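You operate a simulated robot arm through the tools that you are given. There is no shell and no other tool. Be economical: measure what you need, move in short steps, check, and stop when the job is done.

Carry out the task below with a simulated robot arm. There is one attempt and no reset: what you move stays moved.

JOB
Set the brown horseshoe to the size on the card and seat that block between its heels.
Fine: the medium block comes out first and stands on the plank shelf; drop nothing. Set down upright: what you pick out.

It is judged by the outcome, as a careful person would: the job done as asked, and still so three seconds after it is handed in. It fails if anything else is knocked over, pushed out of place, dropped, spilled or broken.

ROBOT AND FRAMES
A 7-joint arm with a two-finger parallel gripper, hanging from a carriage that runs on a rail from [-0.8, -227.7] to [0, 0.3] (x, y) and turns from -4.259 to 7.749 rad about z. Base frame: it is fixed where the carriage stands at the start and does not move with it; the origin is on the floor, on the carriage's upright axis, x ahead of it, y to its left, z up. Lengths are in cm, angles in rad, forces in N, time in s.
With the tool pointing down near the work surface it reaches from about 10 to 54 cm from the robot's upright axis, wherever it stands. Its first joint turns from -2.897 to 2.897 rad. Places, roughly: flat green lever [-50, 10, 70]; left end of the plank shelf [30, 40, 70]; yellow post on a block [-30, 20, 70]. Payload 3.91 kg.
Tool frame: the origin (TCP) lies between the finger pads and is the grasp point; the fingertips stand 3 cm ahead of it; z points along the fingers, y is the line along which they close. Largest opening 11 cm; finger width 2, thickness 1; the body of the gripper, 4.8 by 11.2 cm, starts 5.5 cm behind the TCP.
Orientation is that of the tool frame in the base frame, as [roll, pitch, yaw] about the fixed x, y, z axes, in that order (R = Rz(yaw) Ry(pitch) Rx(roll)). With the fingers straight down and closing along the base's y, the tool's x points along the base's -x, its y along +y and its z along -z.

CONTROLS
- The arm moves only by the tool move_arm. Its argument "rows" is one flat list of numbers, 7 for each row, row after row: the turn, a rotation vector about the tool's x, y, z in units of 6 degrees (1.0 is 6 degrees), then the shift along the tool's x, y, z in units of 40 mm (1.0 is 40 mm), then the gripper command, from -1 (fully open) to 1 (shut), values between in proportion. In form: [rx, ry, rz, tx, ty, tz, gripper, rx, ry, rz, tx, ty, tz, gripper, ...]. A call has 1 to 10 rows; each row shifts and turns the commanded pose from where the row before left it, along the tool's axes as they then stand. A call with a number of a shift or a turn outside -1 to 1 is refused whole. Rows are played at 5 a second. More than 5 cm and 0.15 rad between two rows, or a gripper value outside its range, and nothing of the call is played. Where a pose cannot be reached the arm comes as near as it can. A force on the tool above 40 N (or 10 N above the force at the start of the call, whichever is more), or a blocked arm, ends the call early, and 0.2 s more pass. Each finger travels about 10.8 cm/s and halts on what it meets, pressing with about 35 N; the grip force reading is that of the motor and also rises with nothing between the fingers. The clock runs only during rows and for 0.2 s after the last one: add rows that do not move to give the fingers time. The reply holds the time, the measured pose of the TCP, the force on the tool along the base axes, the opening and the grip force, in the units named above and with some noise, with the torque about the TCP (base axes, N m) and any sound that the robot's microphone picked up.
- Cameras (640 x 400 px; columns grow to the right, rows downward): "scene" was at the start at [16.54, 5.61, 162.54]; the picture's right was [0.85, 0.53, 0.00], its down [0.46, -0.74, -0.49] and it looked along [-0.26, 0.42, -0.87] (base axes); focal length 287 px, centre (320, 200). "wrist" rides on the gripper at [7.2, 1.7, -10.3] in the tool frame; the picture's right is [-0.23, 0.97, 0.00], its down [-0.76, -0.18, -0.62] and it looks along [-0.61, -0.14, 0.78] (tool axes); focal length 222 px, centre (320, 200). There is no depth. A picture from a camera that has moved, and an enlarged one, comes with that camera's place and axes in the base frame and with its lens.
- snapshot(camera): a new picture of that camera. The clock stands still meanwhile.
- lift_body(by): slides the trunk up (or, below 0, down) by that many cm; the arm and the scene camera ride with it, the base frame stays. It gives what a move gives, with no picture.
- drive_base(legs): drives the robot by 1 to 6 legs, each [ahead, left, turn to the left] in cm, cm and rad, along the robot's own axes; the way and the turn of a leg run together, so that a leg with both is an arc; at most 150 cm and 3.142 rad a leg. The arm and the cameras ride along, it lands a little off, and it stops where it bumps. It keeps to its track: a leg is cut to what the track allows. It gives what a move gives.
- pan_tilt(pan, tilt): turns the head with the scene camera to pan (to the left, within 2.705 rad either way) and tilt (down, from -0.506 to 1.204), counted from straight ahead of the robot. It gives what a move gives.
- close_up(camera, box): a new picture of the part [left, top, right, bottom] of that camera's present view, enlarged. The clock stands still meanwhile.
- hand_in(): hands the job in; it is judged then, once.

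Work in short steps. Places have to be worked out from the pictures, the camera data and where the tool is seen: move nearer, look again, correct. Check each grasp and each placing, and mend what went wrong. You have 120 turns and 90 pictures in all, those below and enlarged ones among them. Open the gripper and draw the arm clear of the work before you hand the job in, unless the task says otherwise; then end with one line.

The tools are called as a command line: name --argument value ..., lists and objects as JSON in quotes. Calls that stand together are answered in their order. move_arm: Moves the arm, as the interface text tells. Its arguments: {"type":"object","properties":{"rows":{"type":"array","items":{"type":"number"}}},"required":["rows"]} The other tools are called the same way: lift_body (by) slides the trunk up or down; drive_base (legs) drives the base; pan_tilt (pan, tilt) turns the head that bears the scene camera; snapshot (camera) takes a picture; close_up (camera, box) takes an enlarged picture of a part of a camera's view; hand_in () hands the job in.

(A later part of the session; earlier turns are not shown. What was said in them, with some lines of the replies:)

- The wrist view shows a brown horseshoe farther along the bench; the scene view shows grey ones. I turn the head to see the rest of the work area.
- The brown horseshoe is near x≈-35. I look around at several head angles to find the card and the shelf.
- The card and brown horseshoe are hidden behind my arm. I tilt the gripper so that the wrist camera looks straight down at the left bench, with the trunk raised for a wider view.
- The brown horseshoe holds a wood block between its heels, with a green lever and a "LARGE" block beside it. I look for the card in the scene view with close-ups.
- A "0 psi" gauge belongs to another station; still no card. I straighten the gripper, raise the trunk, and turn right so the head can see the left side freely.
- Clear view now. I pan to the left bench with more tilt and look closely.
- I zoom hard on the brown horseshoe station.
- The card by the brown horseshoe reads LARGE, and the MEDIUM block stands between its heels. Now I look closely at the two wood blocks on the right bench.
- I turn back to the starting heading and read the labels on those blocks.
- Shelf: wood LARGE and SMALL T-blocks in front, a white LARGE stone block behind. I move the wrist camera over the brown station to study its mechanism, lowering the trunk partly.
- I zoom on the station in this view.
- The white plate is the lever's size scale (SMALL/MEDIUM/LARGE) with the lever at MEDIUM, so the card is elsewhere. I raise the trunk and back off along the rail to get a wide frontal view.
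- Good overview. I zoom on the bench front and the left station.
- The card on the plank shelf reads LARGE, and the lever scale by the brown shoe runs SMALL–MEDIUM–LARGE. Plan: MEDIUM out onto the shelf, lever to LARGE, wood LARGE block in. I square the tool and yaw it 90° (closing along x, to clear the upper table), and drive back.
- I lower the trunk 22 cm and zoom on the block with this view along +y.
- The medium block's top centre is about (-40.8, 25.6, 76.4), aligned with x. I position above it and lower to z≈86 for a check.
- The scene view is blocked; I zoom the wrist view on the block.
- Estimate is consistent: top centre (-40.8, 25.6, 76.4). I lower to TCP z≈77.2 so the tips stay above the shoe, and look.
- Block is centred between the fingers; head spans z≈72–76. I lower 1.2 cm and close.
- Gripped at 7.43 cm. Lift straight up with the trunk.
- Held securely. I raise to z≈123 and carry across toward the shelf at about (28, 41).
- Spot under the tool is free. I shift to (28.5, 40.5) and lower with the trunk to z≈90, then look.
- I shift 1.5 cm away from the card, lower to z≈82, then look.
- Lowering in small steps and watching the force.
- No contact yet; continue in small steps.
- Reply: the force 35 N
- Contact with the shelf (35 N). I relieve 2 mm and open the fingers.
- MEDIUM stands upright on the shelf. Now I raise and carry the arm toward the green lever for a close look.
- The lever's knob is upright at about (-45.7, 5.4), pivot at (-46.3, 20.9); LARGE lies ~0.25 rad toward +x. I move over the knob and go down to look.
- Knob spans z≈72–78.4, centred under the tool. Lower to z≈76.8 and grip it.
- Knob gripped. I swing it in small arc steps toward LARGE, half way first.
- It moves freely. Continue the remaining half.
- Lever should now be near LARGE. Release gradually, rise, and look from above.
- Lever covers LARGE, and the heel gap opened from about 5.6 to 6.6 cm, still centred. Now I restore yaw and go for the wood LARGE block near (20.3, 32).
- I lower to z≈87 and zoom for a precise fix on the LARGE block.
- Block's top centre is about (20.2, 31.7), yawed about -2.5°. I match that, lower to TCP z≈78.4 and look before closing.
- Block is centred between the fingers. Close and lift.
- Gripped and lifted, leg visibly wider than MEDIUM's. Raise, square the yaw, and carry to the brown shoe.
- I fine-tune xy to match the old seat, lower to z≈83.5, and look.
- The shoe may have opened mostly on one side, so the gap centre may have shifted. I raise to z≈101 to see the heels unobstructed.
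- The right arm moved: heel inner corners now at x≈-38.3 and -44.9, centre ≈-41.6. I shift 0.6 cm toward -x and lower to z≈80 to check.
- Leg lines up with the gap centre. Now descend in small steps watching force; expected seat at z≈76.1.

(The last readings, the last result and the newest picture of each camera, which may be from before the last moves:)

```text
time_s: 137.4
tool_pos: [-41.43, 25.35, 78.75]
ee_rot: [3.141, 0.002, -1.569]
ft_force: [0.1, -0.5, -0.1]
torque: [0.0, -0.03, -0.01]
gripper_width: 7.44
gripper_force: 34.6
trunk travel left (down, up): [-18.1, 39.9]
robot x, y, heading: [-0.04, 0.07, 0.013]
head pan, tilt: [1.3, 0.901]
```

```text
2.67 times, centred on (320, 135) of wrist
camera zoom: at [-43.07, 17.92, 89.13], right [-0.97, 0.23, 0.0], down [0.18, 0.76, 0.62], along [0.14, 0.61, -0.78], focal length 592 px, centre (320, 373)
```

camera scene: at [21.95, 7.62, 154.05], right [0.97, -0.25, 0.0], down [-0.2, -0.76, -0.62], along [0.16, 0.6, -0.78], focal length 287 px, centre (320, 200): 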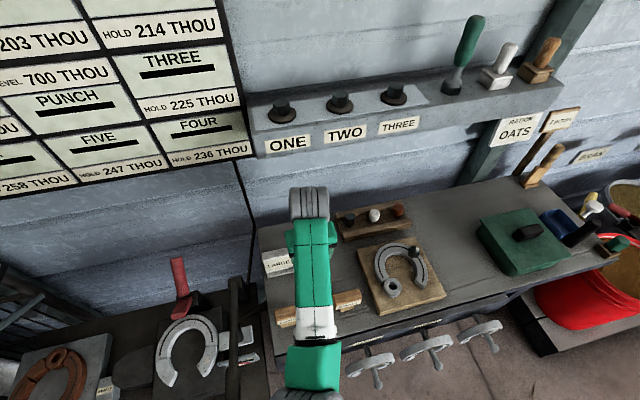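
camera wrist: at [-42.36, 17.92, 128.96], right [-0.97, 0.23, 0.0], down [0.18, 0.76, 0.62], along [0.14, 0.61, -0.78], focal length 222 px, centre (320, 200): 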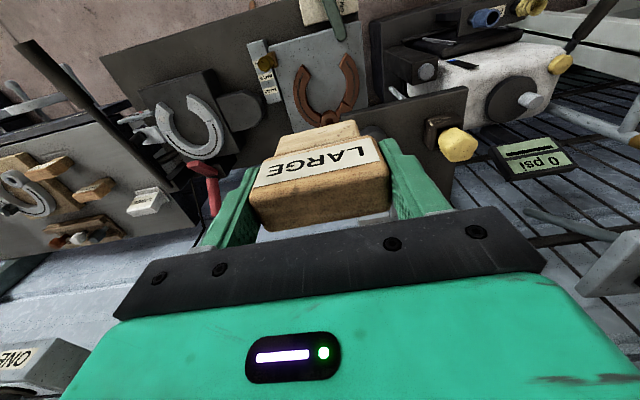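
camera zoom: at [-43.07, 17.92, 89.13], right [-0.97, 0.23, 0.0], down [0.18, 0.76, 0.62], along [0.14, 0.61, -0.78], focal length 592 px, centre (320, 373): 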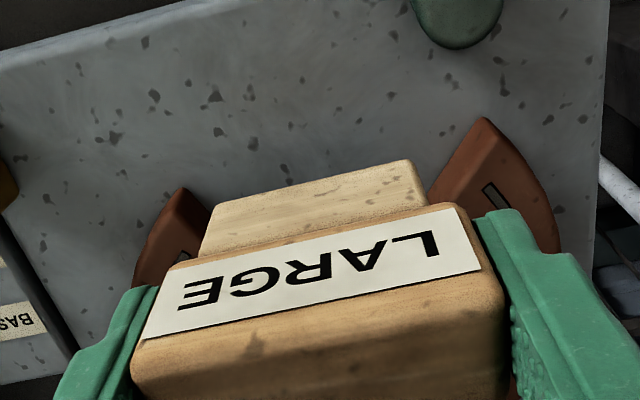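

move_arm --rows '[0, 0, 0, 0, 0, 0.07, 1, 0, 0, 0, 0, 0, 0.07, 1, 0, 0, 0, 0, 0, 0.07, 1, 0, 0, 0, 0, 0, 0.07, 1, 0, 0, 0, 0, 0, 0, 1]'

close_up --camera "wrist" --box '[220, 60, 420, 210]'

```text
time_s: 138.6
tool_pos: [-41.54, 25.25, 77.53]
ee_rot: [3.141, -0.001, -1.568]
ft_force: [0.0, 0.2, 0.2]
torque: [0.0, 0.02, -0.02]
gripper_width: 7.45
gripper_force: 35.1
trunk travel left (down, up): [-18.1, 39.9]
robot x, y, heading: [-0.57, 0.07, 0.015]
head pan, tilt: [1.3, 0.901]
```

```text
2.67 times, centred on (320, 135) of wrist
camera zoom: at [-43.08, 17.96, 88.05], right [-0.97, 0.23, 0.0], down [0.18, 0.76, 0.62], along [0.14, 0.61, -0.78], focal length 592 px, centre (320, 373)
```

zoom: 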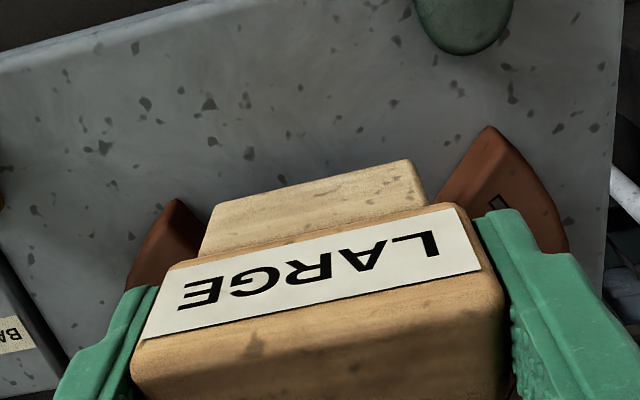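

No contact; right gap slightly bigger, so nudge 1 mm toward -x and continue down gently.

move_arm --rows '[0, 0, 0, 0, 0.025, 0, 1, 0, 0, 0, 0, 0, 0.06, 1, 0, 0, 0, 0, 0, 0.06, 1, 0, 0, 0, 0, 0, 0.06, 1, 0, 0, 0, 0, 0, 0.06, 1, 0, 0, 0, 0, 0, 0, 1]'

close_up --camera "wrist" --box '[220, 60, 420, 210]'

```text
time_s: 140.0
tool_pos: [-41.71, 25.22, 76.56]
ee_rot: [-3.141, 0.0, -1.572]
ft_force: [-1.0, 0.6, -1.0]
torque: [0.0, 0.01, -0.01]
gripper_width: 7.43
gripper_force: 34.7
trunk travel left (down, up): [-18.1, 39.9]
robot x, y, heading: [-0.01, 0.01, 0.02]
head pan, tilt: [1.3, 0.901]
```

```text
2.67 times, centred on (320, 135) of wrist
camera zoom: at [-43.27, 17.97, 87.06], right [-0.97, 0.23, 0.0], down [0.18, 0.76, 0.62], along [0.14, 0.61, -0.78], focal length 592 px, centre (320, 373)
```

zoom: 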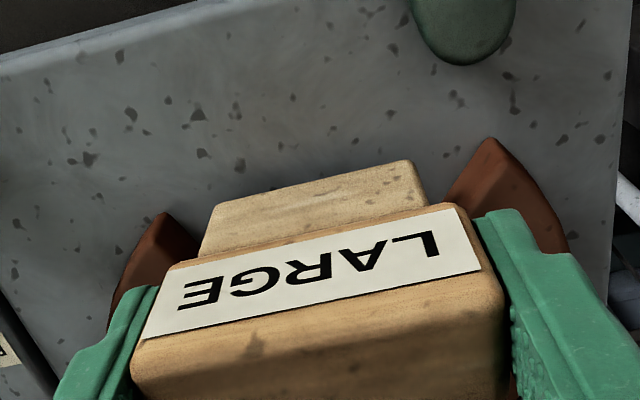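

Passing between the heels without contact. Continue in 1.5 mm steps until the plate is felt.

move_arm --rows '[0, 0, 0, 0, 0, 0.04, 1, 0, 0, 0, 0, 0, 0.04, 1, 0, 0, 0, 0, 0, 0.04, 1, 0, 0, 0, 0, 0, 0, 1]'

```text
time_s: 141.0
tool_pos: [-41.77, 25.39, 76.26]
ee_rot: [-3.142, 0.001, -1.57]
ft_force: [0.2, -0.2, -1.1]
torque: [-0.03, -0.01, 0.01]
gripper_width: 7.43
gripper_force: 34.6
trunk travel left (down, up): [-18.1, 39.9]
robot x, y, heading: [-0.21, 0.11, 0.014]
head pan, tilt: [1.3, 0.901]
```

move_arm --rows '[0, 0, 0, 0, 0, 0.035, 1, 0, 0, 0, 0, 0, 0.035, 1, 0, 0, 0, 0, 0, 0, 1]'

```text
time_s: 141.8
tool_pos: [-41.56, 25.29, 75.87]
ee_rot: [3.142, -0.001, -1.571]
ft_force: [-0.4, -0.3, -1.0]
torque: [-0.01, -0.02, 0.0]
gripper_width: 7.42
gripper_force: 34.8
trunk travel left (down, up): [-18.1, 39.9]
robot x, y, heading: [0.19, 0.0, 0.012]
head pan, tilt: [1.3, 0.901]
```

move_arm --rows '[0, 0, 0, 0, 0, 0.03, 1, 0, 0, 0, 0, 0, 0.03, 1, 0, 0, 0, 0, 0, 0.03, 1, 0, 0, 0, 0, 0, 0, 1]'

close_up --camera "wrist" --box '[220, 60, 420, 210]'

```text
time_s: 142.8
tool_pos: [-41.6, 25.36, 75.52]
ee_rot: [3.141, -0.001, -1.57]
ft_force: [0.8, -0.4, -1.1]
torque: [0.0, 0.01, -0.03]
gripper_width: 7.42
gripper_force: 34.8
trunk travel left (down, up): [-18.1, 39.9]
robot x, y, heading: [0.27, -0.15, 0.018]
head pan, tilt: [1.3, 0.901]
```

```text
2.67 times, centred on (320, 135) of wrist
camera zoom: at [-43.19, 17.98, 85.95], right [-0.97, 0.23, 0.0], down [0.18, 0.76, 0.62], along [0.14, 0.61, -0.78], focal length 592 px, centre (320, 373)
```

zoom: 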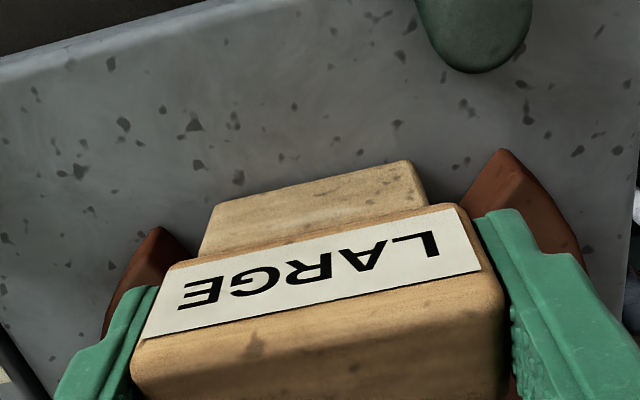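

move_arm --rows '[0, 0, 0, 0, 0, 0.03, 1, 0, 0, 0, 0, 0, 0.03, 1, 0, 0, 0, 0, 0, 0.03, 1, 0, 0, 0, 0, 0, 0, 1]'

```text
time_s: 143.8
tool_pos: [-41.59, 25.61, 75.28]
ee_rot: [3.141, 0.003, -1.571]
ft_force: [7.5, -2.5, 34.7]
torque: [0.0, -0.25, 0.0]
gripper_width: 7.43
gripper_force: 34.8
trunk travel left (down, up): [-18.1, 39.9]
robot x, y, heading: [-0.11, -0.3, 0.02]
head pan, tilt: [1.3, 0.901]
```

Contact at z≈75.3 (35 N): block is seated. Relieve slightly, release slowly, and rise a little.

move_arm --rows '[0, 0, 0, 0, 0, -0.04, 1, 0, 0, 0, 0, 0, 0, 1, 0, 0, 0, 0, 0, 0, -0.3, 0, 0, 0, 0, 0, 0, -0.6, 0, 0, 0, 0, 0, 0, -1, 0, 0, 0, 0, 0, 0, -1, 0, 0, 0, 0, 0, 0, -1]'

lift_body --by 12

snapshot --camera "wrist"

close_up --camera "wrist" --box '[220, 50, 420, 200]'

```text
time_s: 145.4
tool_pos: [-41.72, 25.32, 75.32]
ee_rot: [3.141, -0.001, -1.569]
ft_force: [0.6, -0.5, -0.7]
torque: [-0.02, 0.0, 0.0]
gripper_width: 11.01
gripper_force: 0.1
trunk travel left (down, up): [-18.1, 39.9]
robot x, y, heading: [-0.16, -0.02, 0.012]
head pan, tilt: [1.3, 0.901]
```

```text
time_s: 146.9
tool_pos: [-41.63, 25.33, 87.37]
ee_rot: [-3.141, 0.0, -1.569]
ft_force: [-0.4, 0.5, 0.2]
torque: [0.0, -0.01, -0.02]
gripper_width: 11.0
gripper_force: 0.0
trunk travel left (down, up): [-30.1, 27.9]
robot x, y, heading: [0.09, -0.01, 0.014]
head pan, tilt: [1.3, 0.901]
```

```text
21 pictures are left
camera wrist: at [-43.16, 17.96, 97.69], right [-0.97, 0.23, 0.0], down [0.18, 0.76, 0.62], along [0.14, 0.61, -0.78], focal length 222 px, centre (320, 200)
```

wrist: 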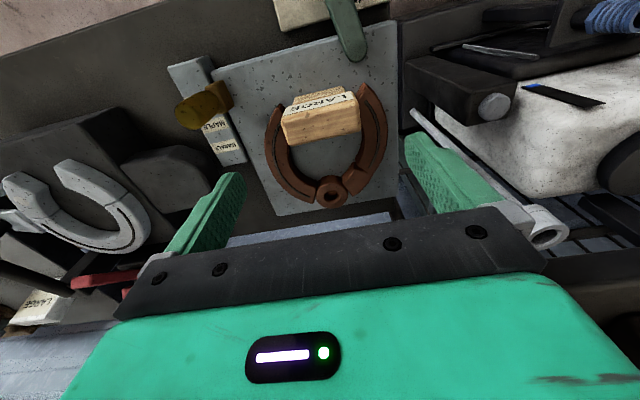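

```text
2.67 times, centred on (320, 125) of wrist
camera zoom: at [-43.16, 17.96, 97.69], right [-0.97, 0.23, 0.0], down [0.18, 0.76, 0.62], along [0.14, 0.61, -0.78], focal length 592 px, centre (320, 400)
```

zoom: 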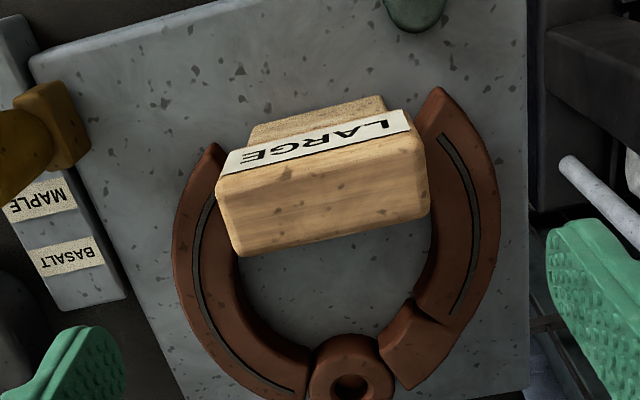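

Released; the block stands between the heels. I back off toward the front for a more oblique check of the seating and lever.

lift_body --by 5

move_arm --rows '[0, 0, 0, 0.85, 0, 0, -1, 0, 0, 0, 0.85, 0, 0, -1, 0, 0, 0, 0.85, 0, 0, -1, 0, 0, 0, 0.85, 0, 0, -1, 0, 0, 0, 0, 0, 0, -1]'

snapshot --camera "wrist"

close_up --camera "wrist" --box '[240, 100, 400, 220]'

```text
time_s: 147.8
tool_pos: [-41.71, 25.36, 92.23]
ee_rot: [3.141, 0.001, -1.57]
ft_force: [0.0, 0.1, -0.6]
torque: [-0.03, -0.01, 0.01]
gripper_width: 11.01
gripper_force: 0.0
trunk travel left (down, up): [-35.1, 22.9]
robot x, y, heading: [0.17, 0.02, 0.014]
head pan, tilt: [1.3, 0.901]
```

```text
time_s: 149.0
tool_pos: [-41.77, 11.81, 92.15]
ee_rot: [3.141, 0.0, -1.568]
ft_force: [0.5, 0.7, 0.6]
torque: [0.02, 0.0, 0.0]
gripper_width: 11.0
gripper_force: 0.0
trunk travel left (down, up): [-35.1, 22.9]
robot x, y, heading: [-0.4, -0.11, 0.013]
head pan, tilt: [1.3, 0.901]
```

```text
19 pictures are left
camera wrist: at [-43.28, 4.43, 102.64], right [-0.97, 0.23, 0.0], down [0.18, 0.76, 0.62], along [0.14, 0.61, -0.78], focal length 222 px, centre (320, 200)
```

wrist: 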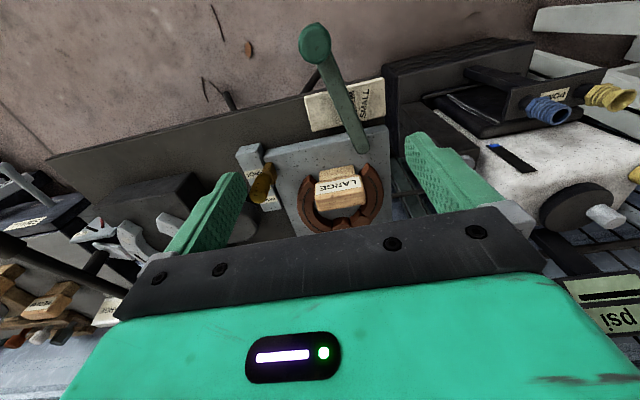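

```text
3.33 times, centred on (320, 160) of wrist
camera zoom: at [-43.28, 4.43, 102.64], right [-0.97, 0.23, 0.0], down [0.18, 0.76, 0.62], along [0.14, 0.61, -0.78], focal length 740 px, centre (320, 333)
```

zoom: 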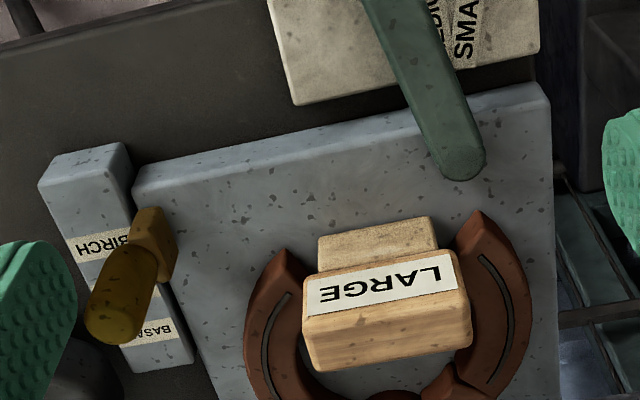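

Block sits well between the heels with the lever over LARGE. I raise the arm clear and verify the shelf from the scene camera.

lift_body --by 20

pan_tilt --pan 1.6 --tilt 1.05

snapshot --camera "scene"

close_up --camera "scene" --box '[280, 190, 460, 310]'

```text
time_s: 151.2
tool_pos: [-41.69, 11.82, 112.2]
ee_rot: [-3.141, -0.001, -1.57]
ft_force: [-0.5, 0.0, 0.0]
torque: [0.0, 0.01, 0.03]
gripper_width: 11.0
gripper_force: 0.0
trunk travel left (down, up): [-55.1, 2.9]
robot x, y, heading: [0.5, 0.15, 0.012]
head pan, tilt: [1.3, 0.901]
```

```text
time_s: 152.0
tool_pos: [-41.75, 11.84, 112.27]
ee_rot: [-3.14, 0.0, -1.569]
ft_force: [-0.5, 0.5, 0.6]
torque: [0.02, -0.04, 0.02]
gripper_width: 11.01
gripper_force: 0.1
trunk travel left (down, up): [-55.1, 2.9]
robot x, y, heading: [-0.21, 0.45, 0.014]
head pan, tilt: [1.6, 1.051]
```

```text
17 pictures are left
camera scene: at [19.76, 6.95, 185.19], right [1.0, 0.04, 0.0], down [0.04, -0.87, -0.5], along [-0.02, 0.5, -0.87], focal length 287 px, centre (320, 200)
```

scene: 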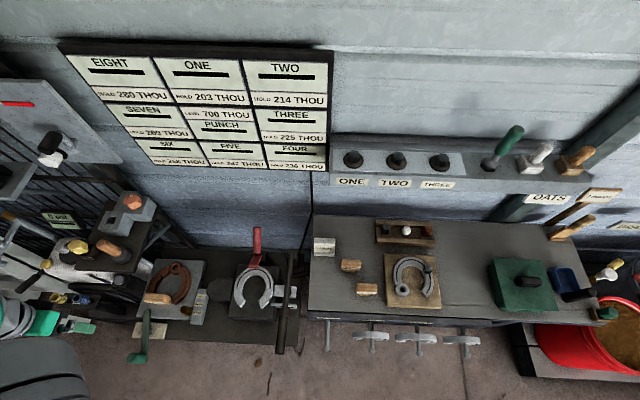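

```text
3.33 times, centred on (370, 250) of scene
camera zoom: at [19.76, 6.95, 185.19], right [1.0, 0.04, 0.0], down [0.04, -0.87, -0.5], along [-0.02, 0.5, -0.87], focal length 956 px, centre (153, 33)
```

zoom: 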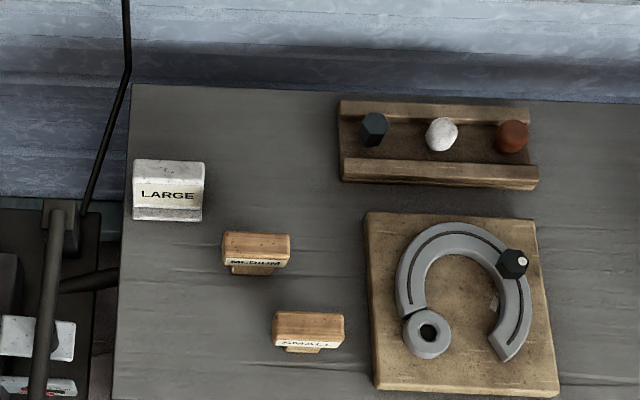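

MEDIUM, SMALL and the card stand undisturbed. One last close look at the brown shoe.

close_up --camera "scene" --box '[110, 245, 230, 335]'

```text
4.44 times, centred on (170, 290) of scene
camera zoom: at [19.76, 6.95, 185.19], right [1.0, 0.04, 0.0], down [0.04, -0.87, -0.5], along [-0.02, 0.5, -0.87], focal length 1275 px, centre (987, -200)
```

zoom: 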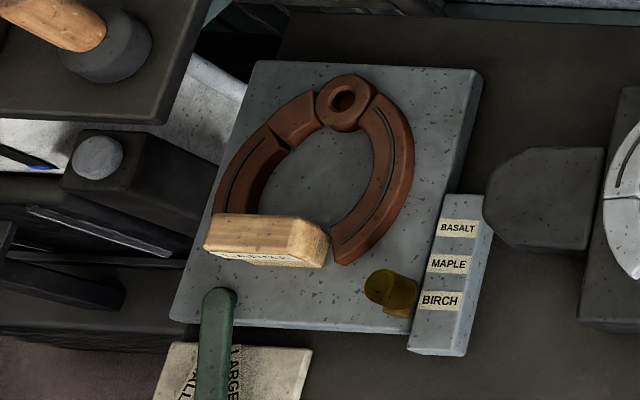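

Everything is in place: the lever's at LARGE, the LARGE block is upright between the heels, and the arm is clear with the gripper open. Handing in.

hand_in

```text
The job is handed in.
```

The brown horseshoe is set to LARGE and the wood LARGE block is seated upright between its heels. The MEDIUM block came out first and now stands upright on the plank shelf. I took the LARGE placard on the shelf as the card; nothing else was knocked or moved out of place that I could see.
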